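You operate a simulated robot arm through the tools that you are given. There is no shell and no other tool. Be economical: measure what you need, move in short steps, check, and stop when the job is done.

Carry out the task below with a simulated robot arm. There is one attempt and no reset: what you move stays moved.

## Task
Hold the logger's reading, then free the hottest heat sink and put it on the trolley's middle shelf.
Fine: its blue sensor goes on the waxed sheet, its plug into the leftmost plug holder; the other sensors stay.
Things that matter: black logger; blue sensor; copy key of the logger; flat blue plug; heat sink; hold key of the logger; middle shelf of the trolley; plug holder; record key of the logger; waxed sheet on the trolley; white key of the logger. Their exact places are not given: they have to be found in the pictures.

The check looks at the end state, three seconds after you hand in, the way a careful person would. Anything else that was tipped, shoved, dropped, spilled or broken makes it a failure. Flat cloth is picked up by pressing the open fingertips on it (5 to 10 N) and closing them slowly along it; thin cloth reads only 2 to 8 mm in the jaws.

## Robot
A 7-joint arm with a two-finger parallel gripper on a trunk, on a base that drives. Base frame: it is fixed to the floor where the robot stands at the start and does not move with it; the origin is under the middle of the robot, x ahead of it, y to its left, z up; the surface under the hand at the start is at about z = 0.485. Lengths are in m, angles in rad, forces in N, time in s.
Its first joint turns from -2.897 to 2.897 rad. Places, roughly: copy key of the logger [0.5, 0, 0.6]; flat blue plug [1, -0.75, 1]; hold key of the logger [0.5, 0, 0.5]; middle shelf of the trolley [0.9, -0.5, 0.5]; record key of the logger [0.5, 0, 0.6]; waxed sheet on the trolley [0.8, -0.6, 0.9]; white key of the logger [0.5, 0.3, 0.5]. Payload 1.57 kg.
The tool frame sits at the grasp point between the pads (the TCP): z along the fingers, y along the line on which they close. The tips reach 0.03 m beyond it. Largest opening 0.08 m; finger width 0.017, thickness 0.012; the body of the gripper, 0.04 by 0.082 m, starts 0.08 m behind the TCP.
Orientation is that of the tool frame in the base frame, as a unit quaternion [x, y, z, w]. With the fingers straight down and closing along the base's y, the tool's x points along the base's -x, its y along +y and its z along -z.

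## Interface
- The arm moves only by the tool step_arm. Its argument "moves" is a list of rows, each a list of 7 numbers: the turn, a rotation vector about the tool's x, y, z in rad, then the shift along the tool's x, y, z in m, then the finger opening in m, from 0 to 0.08. In form: [[rx, ry, rz, tx, ty, tz, jaw], ...]. A call has 1 to 12 rows; each row shifts and turns the commanded pose from where the row before left it, along the tool's axes as they then stand. Each row takes 0.2 s and may step no farther than 0.05 m and 0.15 rad from the row before; otherwise, or with a gripper value out of range, the whole call is refused. A pose out of reach is approached as far as the arm can. The call stops where the force on the tool passes 40 N (or 10 N more than at its start, if that is more) or the arm is blocked; 0.2 s more then pass. Each finger travels about 0.072 m/s and halts on what it meets, pressing with about 33 N; the grip force reading is that of the motor and also rises with nothing between the fingers. The clock runs only during rows and for 0.2 s after the last one: add rows that do not move to give the fingers time. It gives the time, the measured TCP pose, the force on the tool (base axes), the opening and the grip force at its end, in the units of the frame above (readings bear some noise), with the torque about the TCP (base axes, N m) and any sound that the robot's microphone picked up.
- Cameras (640 x 400 px; columns grow to the right, rows downward): "scene" is now at [0.2286, 0.0047, 1.6401]; the picture's right is [0.04, -1.00, 0.00], its down [-0.92, -0.04, -0.39] and it looks along [0.39, 0.02, -0.92] (base axes); focal length 260 px, centre (320, 200). "wrist" rides on the gripper at [0.072, -0.007, -0.122] in the tool frame; the picture's right is [0.09, 1.00, 0.00], its down [-0.84, 0.08, -0.54] and it looks along [-0.54, 0.05, 0.84] (tool axes); focal length 238 px, centre (320, 200).
- camera(camera): a new picture of that camera. It takes no simulated time.
- lift_body(by): slides the trunk up (or, below 0, down) by that many m; the arm and the scene camera ride with it, the base frame stays. It gives what a move gives, with no picture.
- steer(legs): drives the robot by 1 to 6 legs, each [ahead, left, turn to the left] in m, m and rad, along the robot's own axes; the way and the turn of a leg run together, so that a leg with both is an arc; at most 1.5 m and 3.142 rad a leg. The arm and the cameras ride along, it lands a little off, and it stops where it bumps. It gives what a move gives.
- aim_head(pan, tilt): turns the head with the scene camera to pan (to the left, within 1.501 rad either way) and tilt (down, from -0.506 to 1.204), counted from straight ahead of the robot. It gives what a move gives.
- locate(camera, pixels): for up to 12 pixels [column, row] of the newest picture of that camera ("zoom" is the newest enlarged one), the place [x, y, z] in the base frame of the surface seen there, good to about 0.002 m. It takes no simulated time.
- close_up(camera, box): a new picture of the part [left, top, right, bottom] of that camera's present view, enlarged. It takes no simulated time.
- close_job(): hands the job in; it is judged then, once.

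Work in short steps. Measure before you move; look again where a grasp or a placing could have gone wrong, and mend it. You have 80 turns and 68 pictures in all, those below and enlarged ones among them. Open the gripper and draw the arm clear of the work before you hand the job in, unless the task says otherwise; then end with one line.

The tools are called after "Emit:" by a JSON object that holds its "api" and its "payload". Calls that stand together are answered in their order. step_arm: Moves the arm, as the interface text tells. Its arguments: {"type":"object","properties":{"moves":{"type":"array","items":{"type":"array","items":{"type":"number"}}}},"required":["moves"]} The other tools are called the same way: lift_body (by) slides the trunk up or down; steer (legs) drives the base; aim_head (pan, tilt) turns the head that bears the scene camera; camera (camera) takes a picture; locate (camera, pixels) gives the place of the surface under pixels of a picture; close_up (camera, box) takes an enlarged picture of a part of a camera's view; close_job () hands the job in.

At the start:

```text
clock: 0.0
eef_pos: [0.4509, 0.0622, 1.1255]
orientation: [0.001, 1.0, 0.0, 0.0]
ft_force: [-0.8, -0.2, 0.0]
ft_torque: [0.02, 0.03, -0.02]
finger_gap: 0.08
finger_force: 0.0
trunk travel left (down, up): [-0.899, 0.091]
robot x, y, heading: [0.0002, 0.0002, -0.003]
head pan, tilt: [0.04, 1.166]
```

scene: 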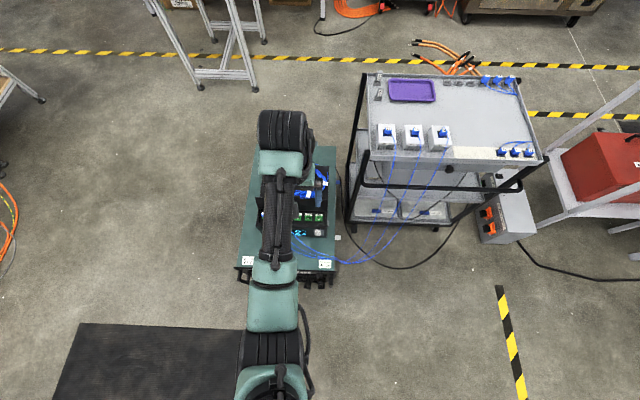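
wrist: 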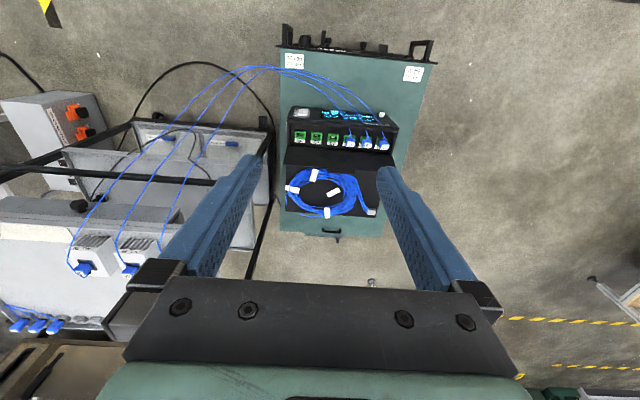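

The wrist picture shows the logger near (340,130) with keys and a display; the trolley sits to the right with three heat sinks. I enlarge these areas.

Emit:
{"api": "close_up", "payload": {"camera": "wrist", "box": [270, 90, 410, 178]}}

Emit:
{"api": "close_up", "payload": {"camera": "scene", "box": [340, 60, 560, 200]}}

```text
4.55 times, centred on (340, 134) of wrist
```

zoom: 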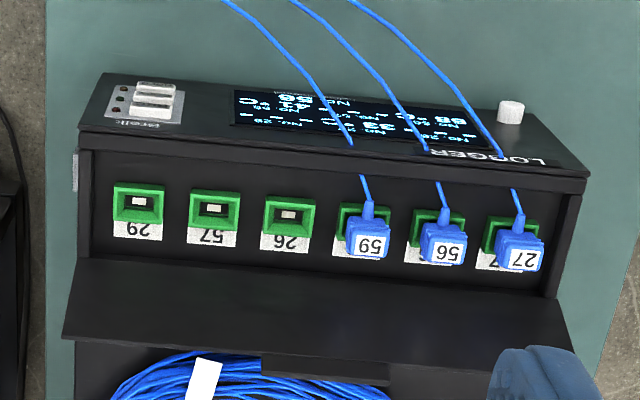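

```text
2.86 times, centred on (450, 130) of scene
```

zoom: 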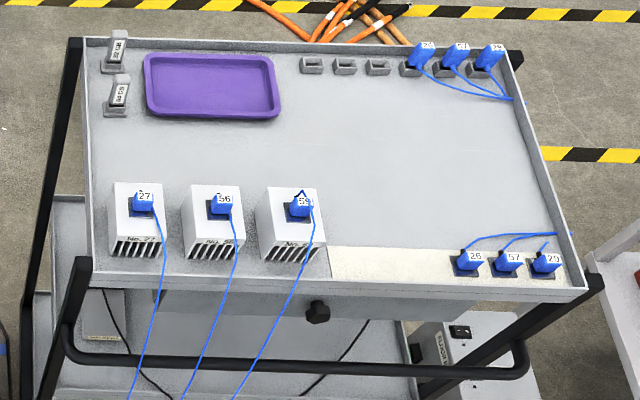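

The display is upside down in this view. I zoom in on it, and on the trolley's back edge and the tall tags.

Emit:
{"api": "close_up", "payload": {"camera": "wrist", "box": [290, 100, 394, 165]}}

Emit:
{"api": "close_up", "payload": {"camera": "scene", "box": [360, 65, 460, 130]}}

Emit:
{"api": "locate", "payload": {"camera": "scene", "pixels": [[388, 130], [414, 130], [441, 130], [390, 140], [417, 152], [460, 156], [448, 84], [460, 84], [471, 84], [487, 80], [500, 153], [410, 90]]}}

```text
6.15 times, centred on (342, 132) of wrist
```

zoom: 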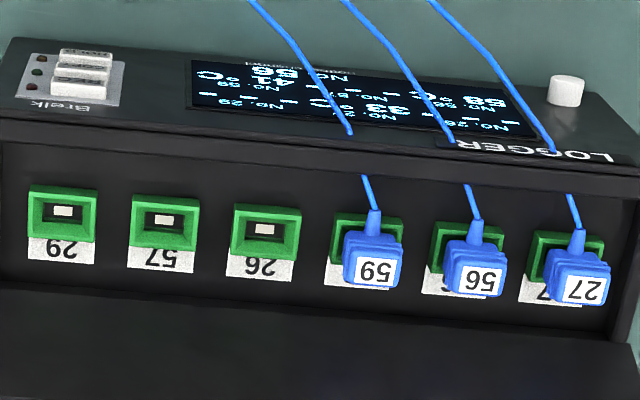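

```text
6.15 times, centred on (410, 98) of scene
```

zoom: 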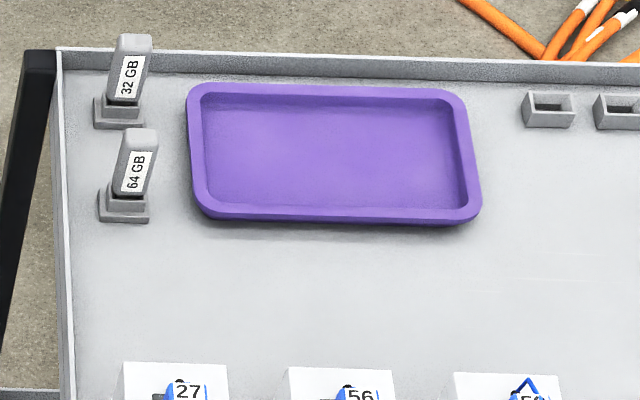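

```text
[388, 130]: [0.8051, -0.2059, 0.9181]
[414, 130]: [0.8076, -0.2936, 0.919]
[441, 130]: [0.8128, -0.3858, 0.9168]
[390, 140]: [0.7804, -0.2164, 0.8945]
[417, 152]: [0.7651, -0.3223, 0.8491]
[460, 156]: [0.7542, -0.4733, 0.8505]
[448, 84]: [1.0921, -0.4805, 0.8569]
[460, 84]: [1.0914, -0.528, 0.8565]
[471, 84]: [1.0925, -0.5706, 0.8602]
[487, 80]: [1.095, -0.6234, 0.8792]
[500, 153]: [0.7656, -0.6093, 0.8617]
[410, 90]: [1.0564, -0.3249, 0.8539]
```

The display needs a clear upright view, so I shift the arm to the left (+y) out of the scene camera's line.

Emit:
{"api": "step_arm", "payload": {"moves": [[0, 0, 0, 0, 0.05, 0, 0.08], [0, 0, 0, 0, 0.05, 0, 0.08], [0, 0, 0, 0, 0.05, 0, 0.08], [0, 0, 0, 0, 0.05, 0, 0.08], [0, 0, 0, 0, 0.05, 0, 0.08], [0, 0, 0, 0, 0.05, 0, 0.08]]}}

Emit:
{"api": "close_up", "payload": {"camera": "scene", "box": [230, 140, 350, 280]}}

Emit:
{"api": "camera", "payload": {"camera": "scene"}}

```text
clock: 1.4
eef_pos: [0.4545, 0.3659, 1.1232]
orientation: [0.001, 1.0, 0.001, 0.0]
ft_force: [-0.6, 1.0, -0.2]
ft_torque: [0.01, 0.03, 0.01]
finger_gap: 0.0798
finger_force: 0.1
trunk travel left (down, up): [-0.899, 0.091]
robot x, y, heading: [0.0017, 0.0005, 0.001]
head pan, tilt: [0.04, 1.166]
```

```text
2.86 times, centred on (290, 210) of scene
```

zoom: 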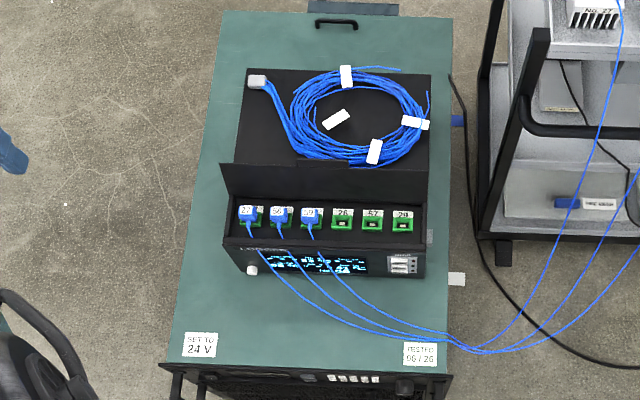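

```text
60 pictures are left
```

scene: 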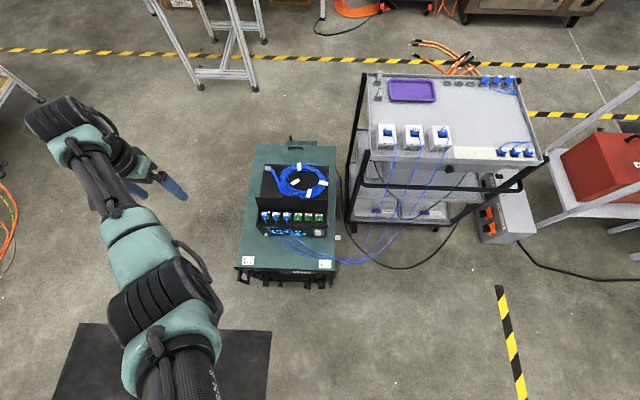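

The logger is now clear around (293,230). I zoom in on its display and keys.

Emit:
{"api": "close_up", "payload": {"camera": "scene", "box": [256, 208, 336, 258]}}

Emit:
{"api": "locate", "payload": {"camera": "scene", "pixels": [[264, 234], [318, 231], [318, 234], [290, 233], [290, 215], [248, 260], [250, 160], [325, 237], [263, 215]]}}

```text
8.00 times, centred on (296, 233) of scene
```

zoom: 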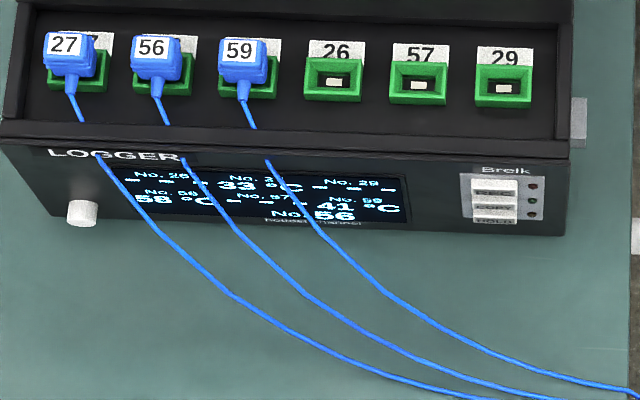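

```text
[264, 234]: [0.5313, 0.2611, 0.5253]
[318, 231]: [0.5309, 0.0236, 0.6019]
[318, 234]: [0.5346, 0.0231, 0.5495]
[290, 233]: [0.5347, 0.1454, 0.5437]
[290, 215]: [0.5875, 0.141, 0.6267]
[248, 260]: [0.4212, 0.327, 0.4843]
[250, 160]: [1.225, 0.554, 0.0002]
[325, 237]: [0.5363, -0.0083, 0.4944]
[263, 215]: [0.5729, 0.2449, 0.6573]
```

The display shows No. 56 at 58 °C, No. 59 at 41 °C and one more at 33 °C, so 56 is hottest. The three keys at (318,232) need a closer view. I bring the hand back and pitch it forward 45° while it is still high.

Emit:
{"api": "step_arm", "payload": {"moves": [[0, 0, 0, 0, -0.05, 0, 0.0], [0, 0, 0, 0, -0.05, 0, 0.0], [0, 0, 0, 0, -0.05, 0, 0.0], [0, 0, 0, 0, -0.05, 0, 0.0], [0, 0, 0, 0, -0.05, 0, 0.0], [0, 0, 0, 0, -0.05, 0, 0.0], [0, -0.131, 0, 0, 0, 0, 0], [0, -0.131, 0, 0, 0, 0, 0], [0, -0.131, 0, 0, 0, 0, 0], [0, -0.131, 0, 0, 0, 0, 0], [0, -0.131, 0, 0, 0, 0, 0], [0, -0.131, 0, 0, 0, 0, 0]]}}

Emit:
{"api": "camera", "payload": {"camera": "scene"}}

```text
clock: 4.0
eef_pos: [0.4508, 0.0629, 1.1254]
orientation: [0.0, 0.923, 0.001, 0.385]
ft_force: [0.6, 0.1, 0.1]
ft_torque: [-0.01, -0.01, -0.04]
finger_gap: 0.0
finger_force: 21.1
trunk travel left (down, up): [-0.899, 0.091]
robot x, y, heading: [0.0019, 0.0006, 0.003]
head pan, tilt: [0.04, 1.166]
```

```text
58 pictures are left
```

scene: 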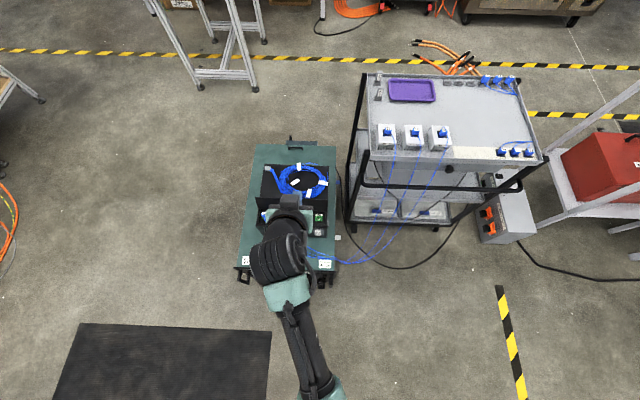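

Hand is pitched 45°. I back it off 0.05 m in x, then lower the trunk 0.42 m for a level look at the keys.

Emit:
{"api": "step_arm", "payload": {"moves": [[0, 0, 0, 0.0354, 0, -0.0354, 0.0]]}}

Emit:
{"api": "lift_body", "payload": {"by": -0.42}}

Emit:
{"api": "camera", "payload": {"camera": "wrist"}}

Emit:
{"api": "camera", "payload": {"camera": "scene"}}

```text
clock: 4.4
eef_pos: [0.3992, 0.0601, 1.1256]
orientation: [0.0, 0.923, 0.002, 0.384]
ft_force: [-0.7, 0.6, 0.2]
ft_torque: [-0.02, -0.03, 0.0]
finger_gap: 0.0
finger_force: 21.7
trunk travel left (down, up): [-0.899, 0.091]
robot x, y, heading: [0.0028, -0.0031, 0.002]
head pan, tilt: [0.04, 1.166]
```

```text
refused: -0.42 is not a number from -0.4 to 0.4
```

```text
57 pictures are left
```

wrist: 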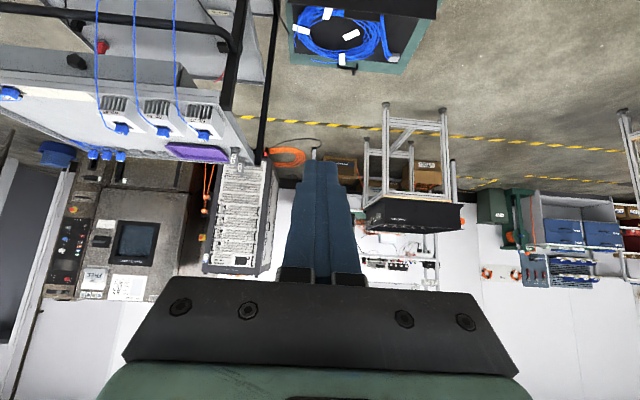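

```text
56 pictures are left
```

scene: 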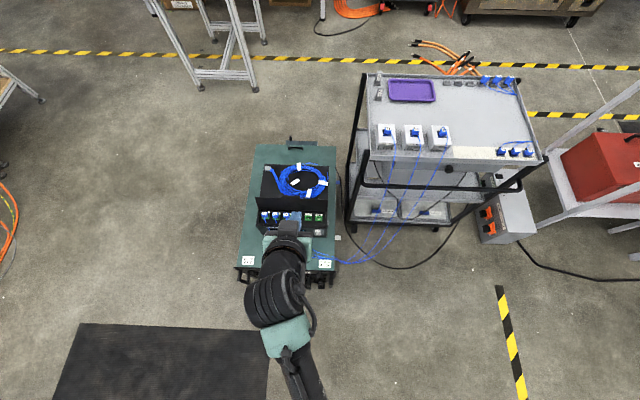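

The limit per call is 0.4 m, so I lower by 0.38 m and look.

Emit:
{"api": "lift_body", "payload": {"by": -0.38}}

Emit:
{"api": "camera", "payload": {"camera": "wrist"}}

```text
clock: 8.1
eef_pos: [0.4019, 0.0603, 0.7443]
orientation: [0.002, 0.924, 0.0, 0.382]
ft_force: [0.4, -0.2, 0.2]
ft_torque: [0.02, 0.02, 0.0]
finger_gap: 0.0
finger_force: 21.1
trunk travel left (down, up): [-0.519, 0.471]
robot x, y, heading: [-0.0023, -0.0006, -0.001]
head pan, tilt: [0.04, 1.166]
```

```text
55 pictures are left
```

wrist: 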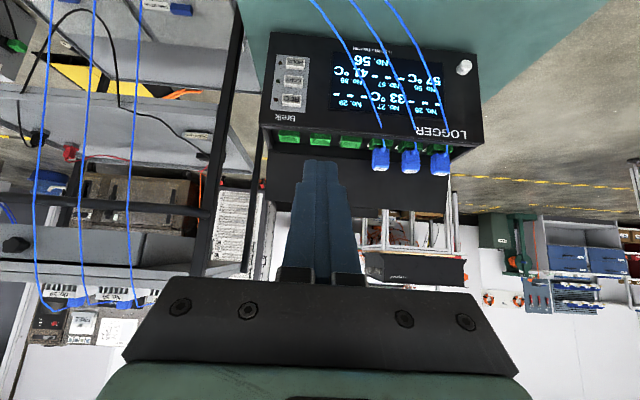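

The keys are at about (292,63), (292,80), (292,98) (picture upside down). I zoom in on them and on the display.

Emit:
{"api": "close_up", "payload": {"camera": "wrist", "box": [264, 45, 328, 125]}}

Emit:
{"api": "close_up", "payload": {"camera": "wrist", "box": [260, 25, 490, 180]}}

Emit:
{"api": "locate", "payload": {"camera": "wrist", "pixels": [[291, 64], [291, 81], [291, 100], [280, 50], [305, 65], [410, 155], [380, 158], [440, 155], [348, 140], [305, 90]]}}

```text
5.00 times, centred on (296, 85) of wrist
```

zoom: 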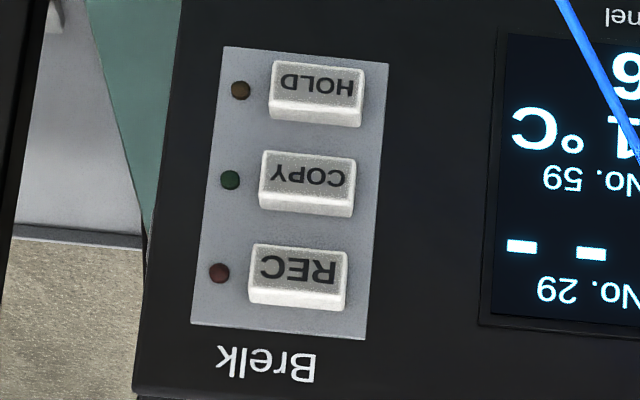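

```text
2.58 times, centred on (375, 102) of wrist
```

zoom: 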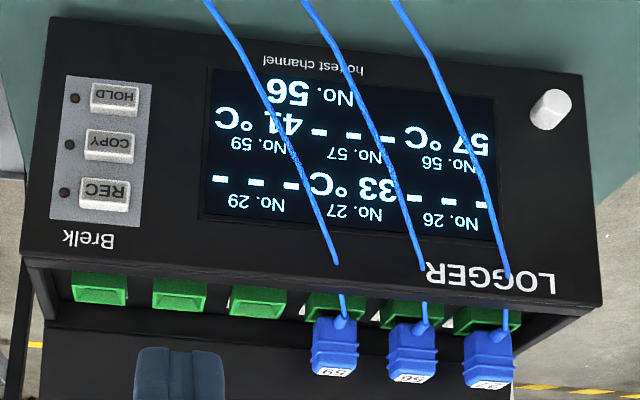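

```text
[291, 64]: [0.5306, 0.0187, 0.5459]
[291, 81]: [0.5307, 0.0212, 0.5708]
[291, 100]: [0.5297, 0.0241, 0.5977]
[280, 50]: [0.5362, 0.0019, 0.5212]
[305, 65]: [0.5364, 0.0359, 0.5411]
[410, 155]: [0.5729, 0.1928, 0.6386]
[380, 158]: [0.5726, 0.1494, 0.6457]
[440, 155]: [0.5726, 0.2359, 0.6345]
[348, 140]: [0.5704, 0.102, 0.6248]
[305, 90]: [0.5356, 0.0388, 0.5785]
```

HOLD is the lowest key, face near (0.530, 0.021, 0.544). I bring the closed fingertips to just in front of it.

Emit:
{"api": "step_arm", "payload": {"moves": [[0, 0, 0, 0.0181, -0.0078, 0.0345, 0], [0, 0, 0, 0.0181, -0.0078, 0.0345, 0], [0, 0, 0, 0.0181, -0.0078, 0.0345, 0], [0, 0, 0, 0.0181, -0.0078, 0.0345, 0], [0, 0, 0, 0.0181, -0.0078, 0.0345, 0], [0, 0, 0, 0, 0, 0, 0]]}}

Emit:
{"api": "close_up", "payload": {"camera": "wrist", "box": [220, 0, 420, 200]}}

Emit:
{"api": "locate", "payload": {"camera": "zoom", "pixels": [[320, 100], [320, 60]]}}

```text
clock: 9.5
eef_pos: [0.4587, 0.0192, 0.5561]
orientation: [0.001, 0.923, 0.0, 0.384]
ft_force: [0.3, 0.4, -0.1]
ft_torque: [0.02, 0.02, -0.05]
finger_gap: 0.0
finger_force: 21.5
trunk travel left (down, up): [-0.519, 0.471]
robot x, y, heading: [-0.0, -0.0017, -0.002]
head pan, tilt: [0.04, 1.166]
```

```text
2.00 times, centred on (320, 100) of wrist
```

zoom: 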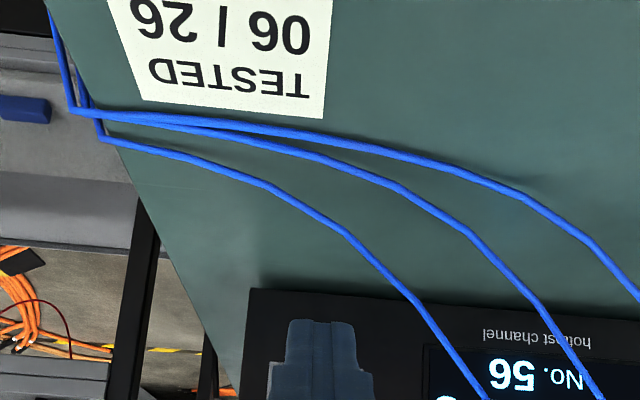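

```text
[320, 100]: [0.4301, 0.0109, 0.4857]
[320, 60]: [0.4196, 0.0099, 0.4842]
```

Cables lie on the cart below the fingers, not in the way. I advance horizontally to the key and press gently.

Emit:
{"api": "step_arm", "payload": {"moves": [[0, 0, 0, -0.0135, 0.001, 0.0135, 0], [0, 0, 0, -0.012, 0.001, 0.012, 0], [0, 0, 0, -0.003, 0, 0.003, 0], [0, 0, 0, -0.0021, 0, 0.0021, 0], [0, 0, 0, -0.0021, 0, 0.0021, 0], [0, 0, 0, 0, 0, 0, 0]]}}

Emit:
{"api": "camera", "payload": {"camera": "wrist"}}

```text
clock: 10.9
eef_pos: [0.5039, 0.0245, 0.5579]
orientation: [0.001, 0.924, 0.0, 0.382]
ft_force: [-3.2, 0.2, -0.1]
ft_torque: [-0.04, 0.02, 0.0]
finger_gap: 0.0
finger_force: 21.1
trunk travel left (down, up): [-0.519, 0.471]
robot x, y, heading: [0.0002, -0.0025, 0.001]
head pan, tilt: [0.04, 1.166]
heard: click
```

```text
51 pictures are left
```

wrist: 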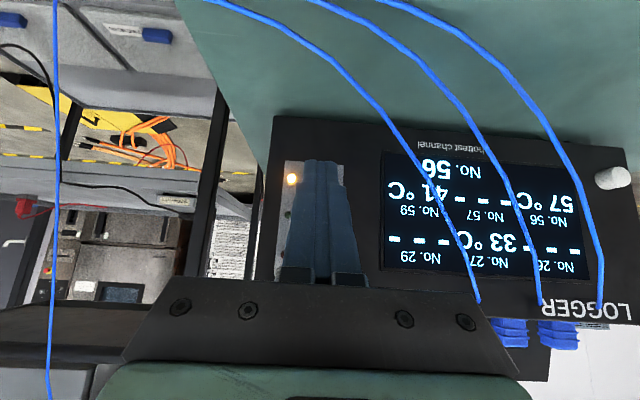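

A click sounded and an orange LED lit beside HOLD at (292,180). I back away straight and check that it stays lit.

Emit:
{"api": "step_arm", "payload": {"moves": [[0, 0, 0, 0.007, 0, -0.007, 0], [0, 0, 0, 0.0212, 0, -0.0212, 0], [0, 0, 0, 0.0212, 0, -0.0212, 0], [0, 0, 0, -0.0, 0, -0.05, 0], [0, 0, 0, -0.0354, 0, -0.0354, 0], [0, 0, 0, -0.0354, 0, -0.0354, 0], [0, 0, 0, -0.0354, 0, -0.0354, 0]]}}

Emit:
{"api": "camera", "payload": {"camera": "wrist"}}

```text
clock: 12.5
eef_pos: [0.4, 0.0203, 0.743]
orientation: [0.001, 0.924, 0.0, 0.382]
ft_force: [0.9, -0.2, 0.1]
ft_torque: [-0.02, -0.03, -0.03]
finger_gap: 0.0
finger_force: 21.5
trunk travel left (down, up): [-0.519, 0.471]
robot x, y, heading: [0.0024, 0.0002, 0.003]
head pan, tilt: [0.04, 1.166]
```

```text
50 pictures are left
```

wrist: 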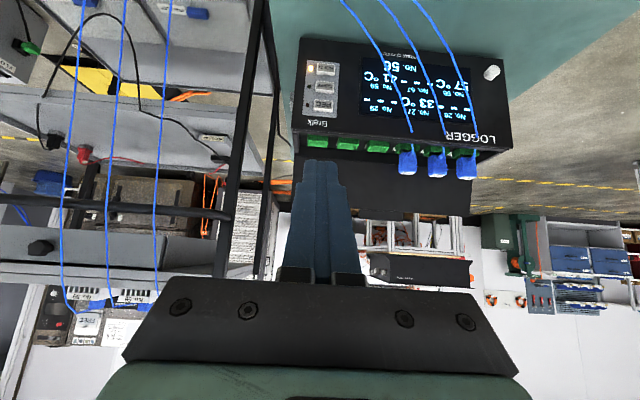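

The HOLD LED stays lit. I raise the trunk again, level the hand, and study the trolley and the cables.

Emit:
{"api": "lift_body", "payload": {"by": 0.38}}

Emit:
{"api": "step_arm", "payload": {"moves": [[0, 0.131, 0, 0, 0.04, 0, 0.08], [0, 0.131, 0, 0, 0.04, 0, 0.08], [0, 0.131, 0, 0, 0.04, 0, 0.08], [0, 0.131, 0, 0, 0.04, 0, 0.08], [0, 0.131, 0, 0, 0.04, 0, 0.08], [0, 0.131, 0, 0, 0.04, 0, 0.08], [0, 0, 0, 0, 0.05, 0, 0.08], [0, 0, 0, 0, 0.05, 0, 0.08]]}}

Emit:
{"api": "aim_head", "payload": {"pan": -0.5, "tilt": 0.8}}

Emit:
{"api": "camera", "payload": {"camera": "scene"}}

```text
clock: 16.1
eef_pos: [0.4011, 0.0202, 1.124]
orientation: [0.001, 0.924, 0.0, 0.383]
ft_force: [0.4, 0.5, -0.5]
ft_torque: [-0.01, -0.02, 0.0]
finger_gap: 0.0002
finger_force: 21.6
trunk travel left (down, up): [-0.899, 0.091]
robot x, y, heading: [-0.0056, 0.001, 0.002]
head pan, tilt: [0.04, 1.166]
```

```text
clock: 17.9
eef_pos: [0.3989, 0.3595, 1.1232]
orientation: [0.001, 1.0, 0.0, -0.001]
ft_force: [-1.0, 0.1, 0.1]
ft_torque: [-0.06, 0.04, 0.0]
finger_gap: 0.0801
finger_force: 0.0
trunk travel left (down, up): [-0.899, 0.091]
robot x, y, heading: [-0.0001, 0.0055, -0.002]
head pan, tilt: [0.04, 1.166]
```

```text
clock: 18.9
eef_pos: [0.3984, 0.3583, 1.1229]
orientation: [0.001, 1.0, 0.0, 0.0]
ft_force: [0.3, 0.4, 0.2]
ft_torque: [0.0, -0.01, 0.0]
finger_gap: 0.0798
finger_force: 0.0
trunk travel left (down, up): [-0.899, 0.091]
robot x, y, heading: [-0.0004, -0.0013, 0.001]
head pan, tilt: [-0.499, 0.799]
```

```text
49 pictures are left
```

scene: 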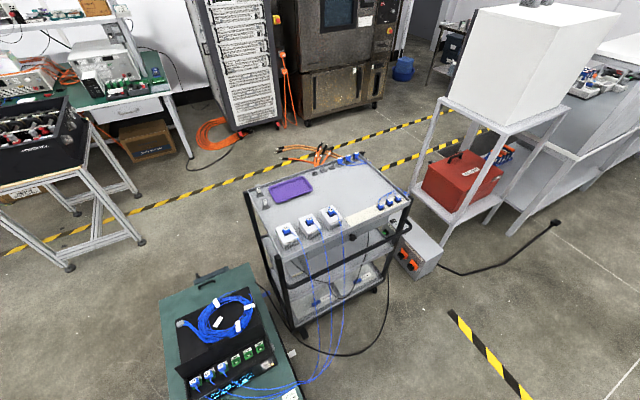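

I zoom on the trolley and measure its corners, shelves and cables.

Emit:
{"api": "close_up", "payload": {"camera": "scene", "box": [230, 190, 430, 370]}}

Emit:
{"api": "locate", "payload": {"camera": "scene", "pixels": [[300, 278], [340, 255], [320, 300], [365, 272], [350, 285], [275, 235], [284, 260], [250, 200], [360, 155], [300, 378], [340, 345], [383, 222]]}}

Emit:
{"api": "locate", "payload": {"camera": "scene", "pixels": [[308, 247], [292, 328], [389, 255], [262, 393], [345, 310], [331, 300], [318, 260], [284, 150], [318, 148], [262, 287], [390, 200], [220, 275]]}}

```text
2.22 times, centred on (330, 280) of scene
```

zoom: 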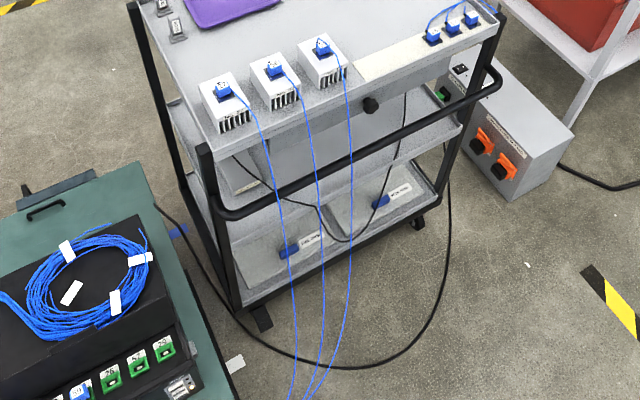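

```text
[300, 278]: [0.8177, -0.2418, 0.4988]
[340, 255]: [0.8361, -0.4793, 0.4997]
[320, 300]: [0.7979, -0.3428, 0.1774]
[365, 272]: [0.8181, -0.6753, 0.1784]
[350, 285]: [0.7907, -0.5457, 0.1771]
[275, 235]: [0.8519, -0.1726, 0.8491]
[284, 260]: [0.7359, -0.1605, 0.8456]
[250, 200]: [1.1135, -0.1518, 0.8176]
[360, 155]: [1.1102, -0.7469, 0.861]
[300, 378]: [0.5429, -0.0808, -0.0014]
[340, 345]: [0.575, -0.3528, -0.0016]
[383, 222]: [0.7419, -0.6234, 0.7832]
```

```text
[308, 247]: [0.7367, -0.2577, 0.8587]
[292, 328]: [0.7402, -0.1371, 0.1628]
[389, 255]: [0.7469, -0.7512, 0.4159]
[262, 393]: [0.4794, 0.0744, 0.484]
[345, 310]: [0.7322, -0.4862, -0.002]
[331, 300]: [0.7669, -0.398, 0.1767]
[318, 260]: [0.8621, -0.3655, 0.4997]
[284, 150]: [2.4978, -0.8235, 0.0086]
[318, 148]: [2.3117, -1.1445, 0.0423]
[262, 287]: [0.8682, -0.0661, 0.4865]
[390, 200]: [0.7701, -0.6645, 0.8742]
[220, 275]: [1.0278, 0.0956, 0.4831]
```

I measure the handle bar, black cable, blue cables and the middle-shelf front on the enlarged picture.

Emit:
{"api": "locate", "payload": {"camera": "zoom", "pixels": [[240, 212], [300, 192], [400, 135], [490, 85], [350, 240], [385, 180], [405, 110], [250, 170], [440, 130], [405, 140], [330, 150], [280, 160]]}}

Emit:
{"api": "locate", "payload": {"camera": "zoom", "pixels": [[261, 130], [277, 190], [293, 300], [318, 180], [322, 300], [350, 200], [340, 320], [312, 395], [370, 104], [420, 80], [350, 90], [450, 60]]}}

```text
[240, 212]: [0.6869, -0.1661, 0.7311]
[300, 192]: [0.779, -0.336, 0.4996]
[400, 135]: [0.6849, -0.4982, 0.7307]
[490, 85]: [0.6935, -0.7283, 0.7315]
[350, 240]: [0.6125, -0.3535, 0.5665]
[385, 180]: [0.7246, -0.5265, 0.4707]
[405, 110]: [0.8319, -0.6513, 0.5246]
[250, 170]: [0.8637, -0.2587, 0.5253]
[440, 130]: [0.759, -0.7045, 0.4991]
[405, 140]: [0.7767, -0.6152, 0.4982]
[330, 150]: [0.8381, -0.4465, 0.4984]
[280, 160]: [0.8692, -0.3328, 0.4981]
```

```text
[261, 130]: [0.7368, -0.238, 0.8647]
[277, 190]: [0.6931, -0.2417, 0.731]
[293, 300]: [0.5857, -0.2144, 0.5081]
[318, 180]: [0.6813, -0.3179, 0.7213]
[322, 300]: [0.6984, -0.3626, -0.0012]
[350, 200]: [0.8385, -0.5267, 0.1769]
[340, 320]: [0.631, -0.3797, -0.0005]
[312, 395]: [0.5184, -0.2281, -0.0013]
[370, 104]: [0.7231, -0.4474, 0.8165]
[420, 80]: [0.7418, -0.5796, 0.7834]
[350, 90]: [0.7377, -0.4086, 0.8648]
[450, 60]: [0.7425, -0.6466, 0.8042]
```

Handle bar is at x≈0.687, z≈0.731; middle shelf at z≈0.499; the blue cables hang over the handle. I drive right to stand in front of the trolley and view it closer.

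Emit:
{"api": "steer", "payload": {"legs": [[0, -0.5, 0]]}}

Emit:
{"api": "lift_body", "payload": {"by": -0.3}}

Emit:
{"api": "aim_head", "payload": {"pan": 0.0, "tilt": 0.55}}

Emit:
{"api": "camera", "payload": {"camera": "scene"}}

```text
clock: 21.9
eef_pos: [0.3985, -0.1412, 1.1225]
orientation: [-0.003, 1.0, 0.001, 0.0]
ft_force: [0.1, -0.8, 0.4]
ft_torque: [-0.01, 0.03, 0.02]
finger_gap: 0.08
finger_force: 0.0
trunk travel left (down, up): [-0.899, 0.091]
robot x, y, heading: [0.0007, -0.4996, 0.007]
head pan, tilt: [-0.499, 0.799]
```

```text
clock: 24.9
eef_pos: [0.3983, -0.1413, 0.8232]
orientation: [-0.003, 1.0, 0.0, 0.0]
ft_force: [-0.7, 0.7, 0.3]
ft_torque: [-0.01, 0.04, -0.02]
finger_gap: 0.0799
finger_force: 0.1
trunk travel left (down, up): [-0.599, 0.391]
robot x, y, heading: [-0.0021, -0.4993, 0.001]
head pan, tilt: [-0.499, 0.799]
```

```text
clock: 25.8
eef_pos: [0.3981, -0.141, 0.8227]
orientation: [-0.002, 1.0, 0.0, 0.0]
ft_force: [0.0, 0.4, 0.3]
ft_torque: [-0.01, -0.02, 0.0]
finger_gap: 0.08
finger_force: 0.1
trunk travel left (down, up): [-0.599, 0.391]
robot x, y, heading: [0.001, -0.5034, 0.006]
head pan, tilt: [0.0, 0.55]
```

```text
47 pictures are left
```

scene: 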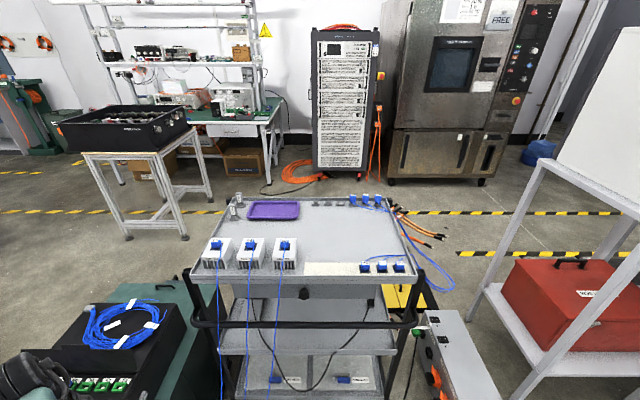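

Good frontal view. I zoom on the trolley's top and its front opening.

Emit:
{"api": "close_up", "payload": {"camera": "scene", "box": [190, 180, 430, 300]}}

Emit:
{"api": "close_up", "payload": {"camera": "scene", "box": [190, 270, 430, 400]}}

Emit:
{"api": "locate", "payload": {"camera": "zoom", "pixels": [[480, 120], [430, 190], [250, 270], [200, 150], [210, 190], [300, 210], [380, 190], [320, 75], [300, 125], [470, 95], [150, 60], [420, 150]]}}

```text
2.67 times, centred on (310, 240) of scene
```

zoom: 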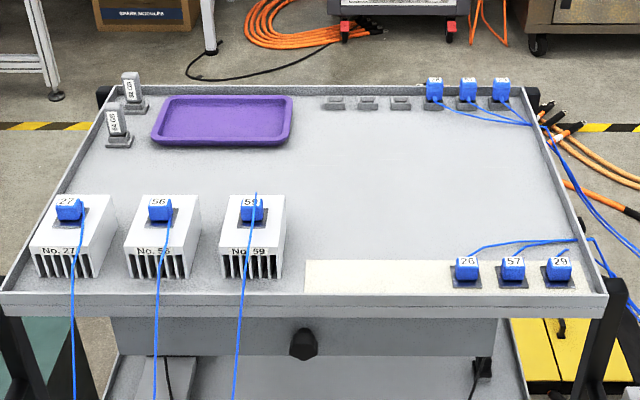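

```text
2.67 times, centred on (310, 335) of scene
```

zoom: 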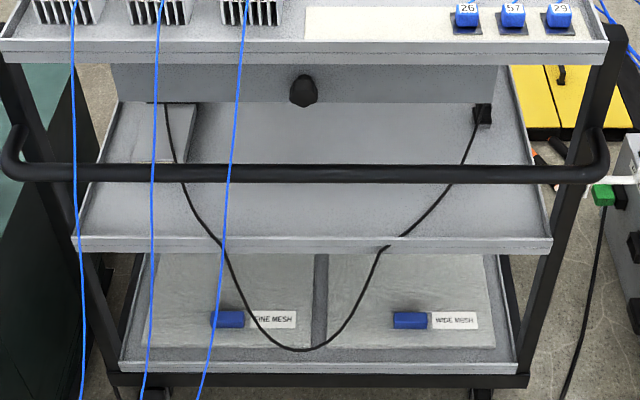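

```text
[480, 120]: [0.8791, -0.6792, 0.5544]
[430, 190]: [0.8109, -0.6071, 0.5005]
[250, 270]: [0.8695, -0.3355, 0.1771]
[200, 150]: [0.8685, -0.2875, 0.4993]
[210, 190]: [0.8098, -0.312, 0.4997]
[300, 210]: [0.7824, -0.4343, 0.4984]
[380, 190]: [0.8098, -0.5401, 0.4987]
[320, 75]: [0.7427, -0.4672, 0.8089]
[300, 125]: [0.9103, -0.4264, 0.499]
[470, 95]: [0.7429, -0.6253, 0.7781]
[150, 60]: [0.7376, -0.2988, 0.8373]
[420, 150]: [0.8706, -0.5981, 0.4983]
```

The front opening between the black cable's strands (y≈-0.34 and -0.54) will do for the sink later. I raise the trunk 0.22 m and test the reach forward toward sink 56 at a safe height.

Emit:
{"api": "lift_body", "payload": {"by": 0.22}}

Emit:
{"api": "step_arm", "payload": {"moves": [[0, 0, 0, -0.044, -0.019, 0, 0.08], [0, 0, 0, -0.044, -0.019, 0, 0.08], [0, 0, 0, -0.044, -0.019, 0, 0.08], [0, 0, 0, -0.044, -0.019, 0, 0.08], [0, 0, 0, -0.044, -0.019, 0, 0.08], [0, 0, 0, -0.044, -0.019, 0, 0.08], [0, 0, 0, -0.044, -0.019, 0, 0.08], [0, 0, 0, -0.044, -0.019, 0, 0.08]]}}

Emit:
{"api": "camera", "payload": {"camera": "wrist"}}

```text
clock: 28.1
eef_pos: [0.3978, -0.1413, 1.0426]
orientation: [-0.002, 1.0, 0.0, 0.0]
ft_force: [0.1, 0.1, 0.3]
ft_torque: [-0.01, -0.02, 0.03]
finger_gap: 0.0801
finger_force: 0.0
trunk travel left (down, up): [-0.819, 0.171]
robot x, y, heading: [0.0027, -0.5016, 0.006]
head pan, tilt: [0.0, 0.55]
```

```text
clock: 29.9
eef_pos: [0.6063, -0.2949, 1.0695]
orientation: [-0.002, 1.0, 0.0, -0.001]
ft_force: [0.9, 0.5, 0.0]
ft_torque: [0.02, 0.01, -0.02]
finger_gap: 0.0802
finger_force: 0.0
out of reach, approached as far as the arm can: row 4, 5, 6, 7, 8
trunk travel left (down, up): [-0.819, 0.171]
robot x, y, heading: [0.0034, -0.5, 0.006]
head pan, tilt: [0.0, 0.55]
```

```text
44 pictures are left
```

wrist: 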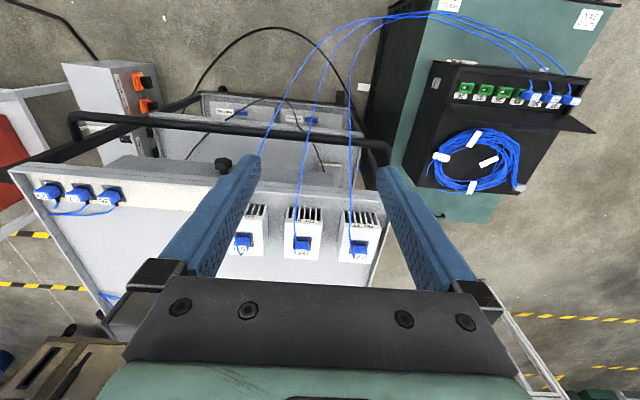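

Tool-down reach is about 0.63 m from the axis. I measure the cable loops and sensors in this picture to choose how far forward the base may go.

Emit:
{"api": "locate", "payload": {"camera": "wrist", "pixels": [[361, 60], [386, 19], [430, 13], [318, 90], [302, 58], [262, 40], [225, 42], [470, 22]]}}

Emit:
{"api": "close_up", "payload": {"camera": "wrist", "box": [220, 180, 400, 280]}}

Emit:
{"api": "locate", "payload": {"camera": "zoom", "pixels": [[300, 210], [300, 255], [298, 185], [245, 95], [350, 95], [350, 260], [245, 265], [300, 95], [80, 240], [490, 245], [323, 225], [275, 225]]}}

```text
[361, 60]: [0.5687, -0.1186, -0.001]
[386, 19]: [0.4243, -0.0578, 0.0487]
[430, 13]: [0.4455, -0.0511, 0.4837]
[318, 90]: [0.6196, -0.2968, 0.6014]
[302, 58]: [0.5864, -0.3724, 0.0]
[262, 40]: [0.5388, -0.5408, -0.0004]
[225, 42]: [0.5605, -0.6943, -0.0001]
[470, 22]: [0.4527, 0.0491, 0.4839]
```

```text
3.56 times, centred on (310, 230) of wrist
```

zoom: 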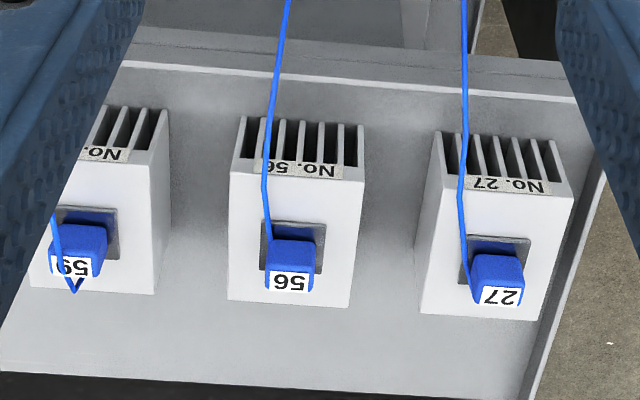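

```text
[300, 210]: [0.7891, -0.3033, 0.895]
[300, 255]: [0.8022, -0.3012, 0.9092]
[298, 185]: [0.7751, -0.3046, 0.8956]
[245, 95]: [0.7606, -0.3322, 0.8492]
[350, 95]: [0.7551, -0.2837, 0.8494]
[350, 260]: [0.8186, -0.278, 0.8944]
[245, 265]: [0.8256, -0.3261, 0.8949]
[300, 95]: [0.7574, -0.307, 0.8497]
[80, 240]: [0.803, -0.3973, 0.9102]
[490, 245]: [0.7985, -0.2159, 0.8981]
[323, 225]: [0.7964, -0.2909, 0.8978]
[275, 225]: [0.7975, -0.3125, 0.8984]
```

Cables stay at y>-0.4 in front of the trolley. Before driving nearer I want to see my own base footprint and also get the camera on the upper side for later, so I retract and turn the hand 180° about its axis.

Emit:
{"api": "step_arm", "payload": {"moves": [[0, 0, 0, 0.05, -0.03, 0, 0.08], [0, 0, 0, 0.05, -0.03, 0, 0.08], [0, 0, 0, 0.05, -0.03, 0, 0.08], [0, 0, 0, 0.05, -0.03, 0, 0.08], [0, 0, -0.1496, 0, 0, 0, 0.08], [0, 0, -0.1496, 0, 0, 0, 0.08], [0, 0, -0.1496, 0, 0, 0, 0.08], [0, 0, -0.1496, 0, 0, 0, 0.08], [0, 0, -0.1496, 0, 0, 0, 0.08], [0, 0, -0.1496, 0, 0, 0, 0.08], [0, 0, -0.1496, 0, 0, 0, 0.08], [0, 0, -0.1496, 0, 0, 0, 0.08]]}}

Emit:
{"api": "step_arm", "payload": {"moves": [[0, 0, -0.1496, 0, 0, 0, 0.08], [0, 0, -0.1496, 0, 0, 0, 0.08], [0, 0, -0.1496, 0, 0, 0, 0.08], [0, 0, -0.1496, 0, 0, 0, 0.08], [0, 0, -0.1496, 0, 0, 0, 0.08], [0, 0, -0.1496, 0, 0, 0, 0.08], [0, 0, -0.1496, 0, 0, 0, 0.08], [0, 0, -0.1496, 0, 0, 0, 0.08], [0, 0, -0.1496, 0, 0, 0, 0.08], [0, 0, -0.1496, 0, 0, 0, 0.08], [0, 0, -0.1496, 0, 0, 0, 0.08], [0, 0, -0.1496, 0, 0, 0, 0.08]]}}

Emit:
{"api": "camera", "payload": {"camera": "wrist"}}

```text
refused: row 1 steps farther than a row can; nothing moved
```

```text
clock: 32.5
eef_pos: [0.6075, -0.2948, 1.0672]
orientation: [0.784, -0.621, 0.0, 0.0]
ft_force: [-0.7, 0.6, -0.1]
ft_torque: [0.0, 0.01, 0.0]
finger_gap: 0.0797
finger_force: 0.1
trunk travel left (down, up): [-0.819, 0.171]
robot x, y, heading: [0.0029, -0.5009, 0.003]
head pan, tilt: [0.0, 0.55]
```

```text
42 pictures are left
```

wrist: 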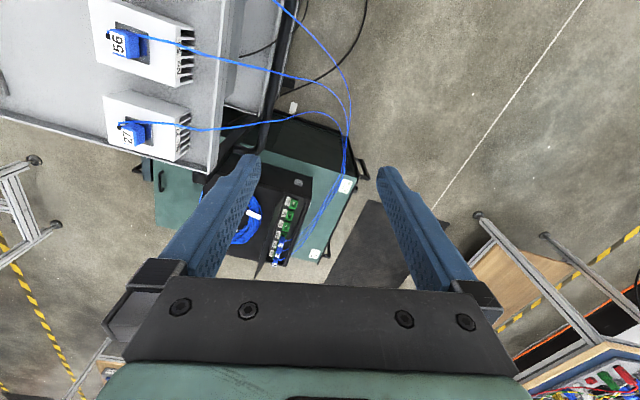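

Direction works. I finish the 180° turn and then retract.

Emit:
{"api": "step_arm", "payload": {"moves": [[0, 0, -0.1496, 0, 0, 0, 0.08], [0, 0, -0.1496, 0, 0, 0, 0.08], [0, 0, -0.1496, 0, 0, 0, 0.08], [0, 0, -0.1496, 0, 0, 0, 0.08], [0, 0, -0.1496, 0, 0, 0, 0.08], [0, 0, -0.1496, 0, 0, 0, 0.08], [0, 0, -0.1496, 0, 0, 0, 0.08], [0, 0, -0.1496, 0, 0, 0, 0.08], [0, 0, -0.1496, 0, 0, 0, 0.08], [0, 0, 0, -0.045, 0, 0, 0.08], [0, 0, 0, -0.045, 0, 0, 0.08], [0, 0, 0, -0.045, 0, 0, 0.08]]}}

Emit:
{"api": "camera", "payload": {"camera": "wrist"}}

```text
clock: 35.1
eef_pos: [0.471, -0.2947, 1.0653]
orientation: [1.0, 0.002, -0.001, 0.001]
ft_force: [-0.3, 0.3, 0.6]
ft_torque: [0.02, -0.01, 0.01]
finger_gap: 0.08
finger_force: 0.1
trunk travel left (down, up): [-0.819, 0.171]
robot x, y, heading: [0.0023, -0.5008, -0.0]
head pan, tilt: [0.0, 0.55]
```

```text
41 pictures are left
```

wrist: 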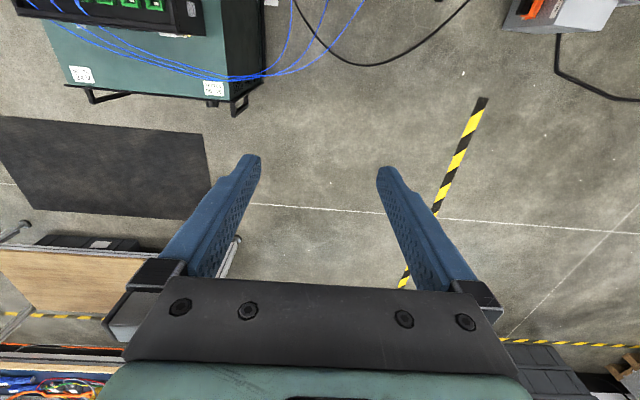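

The base isn't drawn, so I'll approach cautiously: drive ahead 0.2 m and check for bumps.

Emit:
{"api": "steer", "payload": {"legs": [[0.2, 0, 0]]}}

Emit:
{"api": "locate", "payload": {"camera": "wrist", "pixels": [[270, 75], [290, 40]]}}

Emit:
{"api": "camera", "payload": {"camera": "scene"}}

```text
clock: 36.7
eef_pos: [0.6718, -0.2927, 1.0667]
orientation: [1.0, 0.002, 0.0, 0.0]
ft_force: [-0.1, -0.1, 0.1]
ft_torque: [-0.01, -0.03, 0.02]
finger_gap: 0.0798
finger_force: 0.0
trunk travel left (down, up): [-0.819, 0.171]
robot x, y, heading: [0.1965, -0.4992, 0.007]
head pan, tilt: [0.0, 0.55]
```

```text
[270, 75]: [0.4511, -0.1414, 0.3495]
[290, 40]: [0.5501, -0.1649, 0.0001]
```

```text
40 pictures are left
```

scene: 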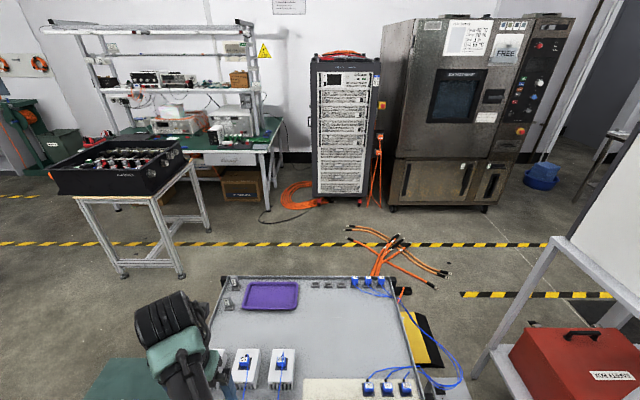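

No bump. I drive 0.08 m more, lower the trunk 0.07 m, and look down at the sinks with the head.

Emit:
{"api": "steer", "payload": {"legs": [[0.08, 0, 0]]}}

Emit:
{"api": "aim_head", "payload": {"pan": 0.0, "tilt": 0.95}}

Emit:
{"api": "close_up", "payload": {"camera": "scene", "box": [200, 130, 440, 280]}}

```text
clock: 37.8
eef_pos: [0.755, -0.2936, 1.0647]
orientation: [1.0, 0.0, -0.001, 0.0]
ft_force: [0.0, -0.2, -0.2]
ft_torque: [0.02, 0.04, 0.02]
finger_gap: 0.0802
finger_force: 0.0
trunk travel left (down, up): [-0.819, 0.171]
robot x, y, heading: [0.283, -0.501, 0.0]
head pan, tilt: [0.0, 0.55]
```

```text
clock: 38.6
eef_pos: [0.7536, -0.2942, 1.0654]
orientation: [1.0, 0.001, 0.0, 0.0]
ft_force: [0.0, -0.9, -0.6]
ft_torque: [-0.01, -0.04, -0.01]
finger_gap: 0.0803
finger_force: 0.0
trunk travel left (down, up): [-0.819, 0.171]
robot x, y, heading: [0.2831, -0.5002, 0.003]
head pan, tilt: [0.0, 0.949]
```

```text
2.67 times, centred on (320, 205) of scene
```

zoom: 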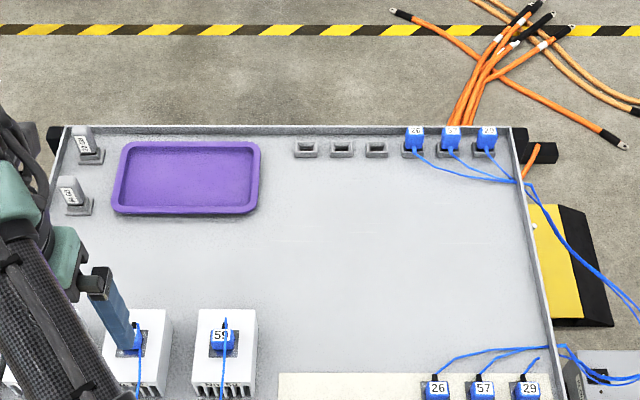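

I measure the holders, stored plugs, waxed-sheet sensors and sheet edges.

Emit:
{"api": "locate", "payload": {"camera": "zoom", "pixels": [[296, 149], [317, 149], [306, 142], [306, 158], [306, 149], [413, 140], [413, 128], [401, 140], [426, 140], [436, 388], [420, 393], [320, 385]]}}

Emit:
{"api": "close_up", "payload": {"camera": "scene", "box": [290, 170, 400, 210]}}

Emit:
{"api": "close_up", "payload": {"camera": "scene", "box": [295, 260, 425, 300]}}

```text
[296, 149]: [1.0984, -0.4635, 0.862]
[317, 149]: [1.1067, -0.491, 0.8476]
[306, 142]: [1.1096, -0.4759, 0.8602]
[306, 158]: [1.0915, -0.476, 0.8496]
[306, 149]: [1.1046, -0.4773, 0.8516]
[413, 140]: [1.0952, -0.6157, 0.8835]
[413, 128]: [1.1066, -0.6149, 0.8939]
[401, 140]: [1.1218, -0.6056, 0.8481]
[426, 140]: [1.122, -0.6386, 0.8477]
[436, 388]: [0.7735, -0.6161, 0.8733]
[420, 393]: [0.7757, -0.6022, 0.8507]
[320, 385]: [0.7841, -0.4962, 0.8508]
```

```text
5.82 times, centred on (345, 190) of scene
```

zoom: 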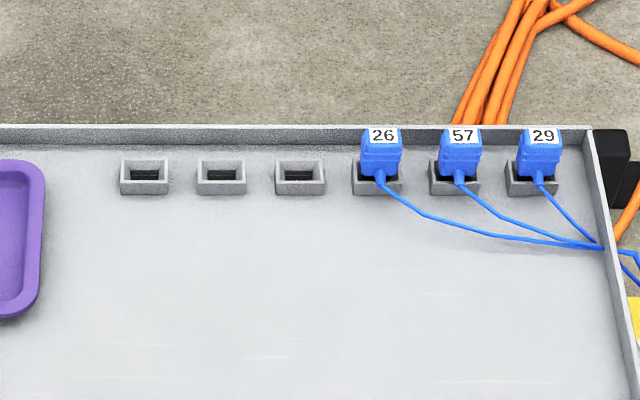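

```text
4.92 times, centred on (360, 280) of scene
```

zoom: 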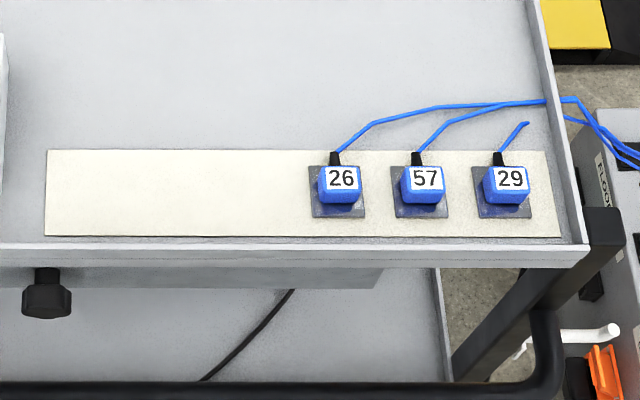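

Sheet's free part is around zoom (190,195). I move the hand above sensor 56 and check with the wrist camera.

Emit:
{"api": "step_arm", "payload": {"moves": [[0, 0, 0, 0.025, 0.004, 0.03, 0.06], [0, 0, 0, 0.0245, 0.004, 0.03, 0.06], [0, 0, 0, 0, 0, 0.02, 0.06], [0, 0, 0, 0, 0, 0, 0.06]]}}

Emit:
{"api": "locate", "payload": {"camera": "zoom", "pixels": [[190, 195], [45, 150], [45, 235], [190, 152], [190, 236], [340, 180], [340, 200], [320, 180], [360, 180], [310, 190], [340, 215], [366, 190]]}}

Emit:
{"api": "camera", "payload": {"camera": "wrist"}}

Emit:
{"api": "close_up", "payload": {"camera": "scene", "box": [190, 220, 310, 300]}}

```text
clock: 39.6
eef_pos: [0.8044, -0.2996, 0.9858]
orientation: [1.0, 0.002, 0.0, 0.0]
ft_force: [0.2, 0.1, -0.3]
ft_torque: [0.04, 0.0, -0.02]
finger_gap: 0.06
finger_force: 0.0
trunk travel left (down, up): [-0.819, 0.171]
robot x, y, heading: [0.2828, -0.4988, 0.002]
head pan, tilt: [0.0, 0.949]
```

```text
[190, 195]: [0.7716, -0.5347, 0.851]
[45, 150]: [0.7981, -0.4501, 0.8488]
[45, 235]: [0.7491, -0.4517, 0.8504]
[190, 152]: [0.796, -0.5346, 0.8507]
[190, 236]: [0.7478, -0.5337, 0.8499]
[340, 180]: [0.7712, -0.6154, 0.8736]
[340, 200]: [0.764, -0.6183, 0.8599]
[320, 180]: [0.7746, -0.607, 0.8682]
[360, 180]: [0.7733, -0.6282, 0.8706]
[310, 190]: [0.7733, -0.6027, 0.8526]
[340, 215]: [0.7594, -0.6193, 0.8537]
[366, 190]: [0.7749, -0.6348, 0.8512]
```

```text
36 pictures are left
```

wrist: 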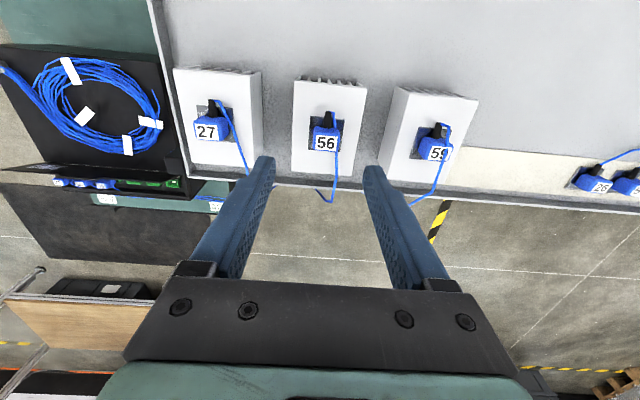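

```text
5.00 times, centred on (250, 260) of scene
```

zoom: 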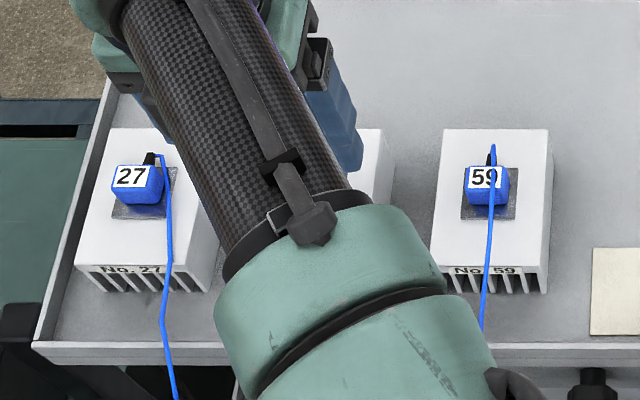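

The cable of sensor 56 loops from its back past the right side. I measure the block precisely before descending.

Emit:
{"api": "locate", "payload": {"camera": "wrist", "pixels": [[326, 143], [326, 133], [317, 140], [336, 146], [326, 150], [326, 126], [310, 150], [343, 125], [300, 88], [300, 165], [358, 92], [350, 172]]}}

Emit:
{"api": "close_up", "payload": {"camera": "wrist", "box": [280, 70, 380, 190]}}

```text
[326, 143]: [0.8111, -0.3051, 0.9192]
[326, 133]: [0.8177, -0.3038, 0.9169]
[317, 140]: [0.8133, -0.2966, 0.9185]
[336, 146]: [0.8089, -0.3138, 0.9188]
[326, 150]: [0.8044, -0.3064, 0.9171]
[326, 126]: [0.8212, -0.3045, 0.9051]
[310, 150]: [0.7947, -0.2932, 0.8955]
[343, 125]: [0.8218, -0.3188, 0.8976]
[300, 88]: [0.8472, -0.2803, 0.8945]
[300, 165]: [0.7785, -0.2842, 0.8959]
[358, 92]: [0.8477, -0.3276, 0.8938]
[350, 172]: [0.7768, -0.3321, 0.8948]
```

```text
3.33 times, centred on (330, 130) of wrist
```

zoom: 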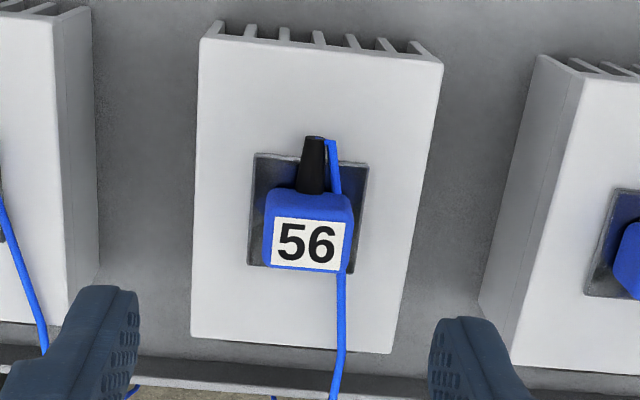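

Block centre is about (0.811,-0.305), top 0.919. I descend to TCP z≈0.934 with tips just above the plate, then close.

Emit:
{"api": "step_arm", "payload": {"moves": [[0, 0, 0, 0.006, 0.0055, 0.02, 0.045], [0, 0, 0, 0, 0, 0.02, 0.045], [0, 0, 0, 0, 0, 0.0115, 0.045], [0, 0, 0, 0, 0, 0, 0.03], [0, 0, 0, 0, 0, 0, 0.015], [0, 0, 0, 0, 0, 0, 0.005], [0, 0, 0, 0, 0, 0, 0.005]]}}

Emit:
{"api": "close_up", "payload": {"camera": "wrist", "box": [240, 70, 400, 190]}}

```text
clock: 41.2
eef_pos: [0.8094, -0.3053, 0.9344]
orientation: [1.0, 0.0, 0.0, -0.001]
ft_force: [1.4, 2.4, 1.0]
ft_torque: [0.05, -0.03, 0.01]
finger_gap: 0.0202
finger_force: 32.8
trunk travel left (down, up): [-0.819, 0.171]
robot x, y, heading: [0.2822, -0.5012, 0.002]
head pan, tilt: [0.0, 0.949]
```

```text
3.33 times, centred on (320, 130) of wrist
```

zoom: 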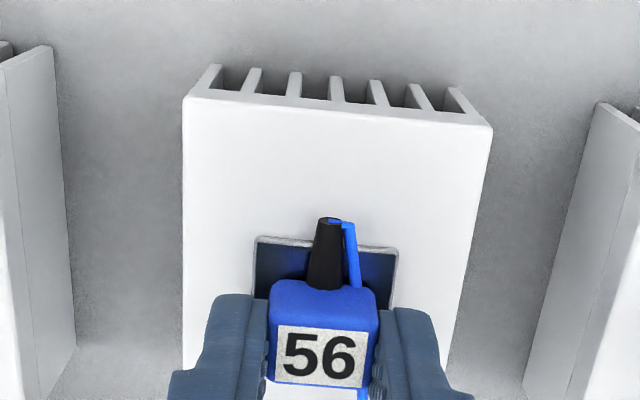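

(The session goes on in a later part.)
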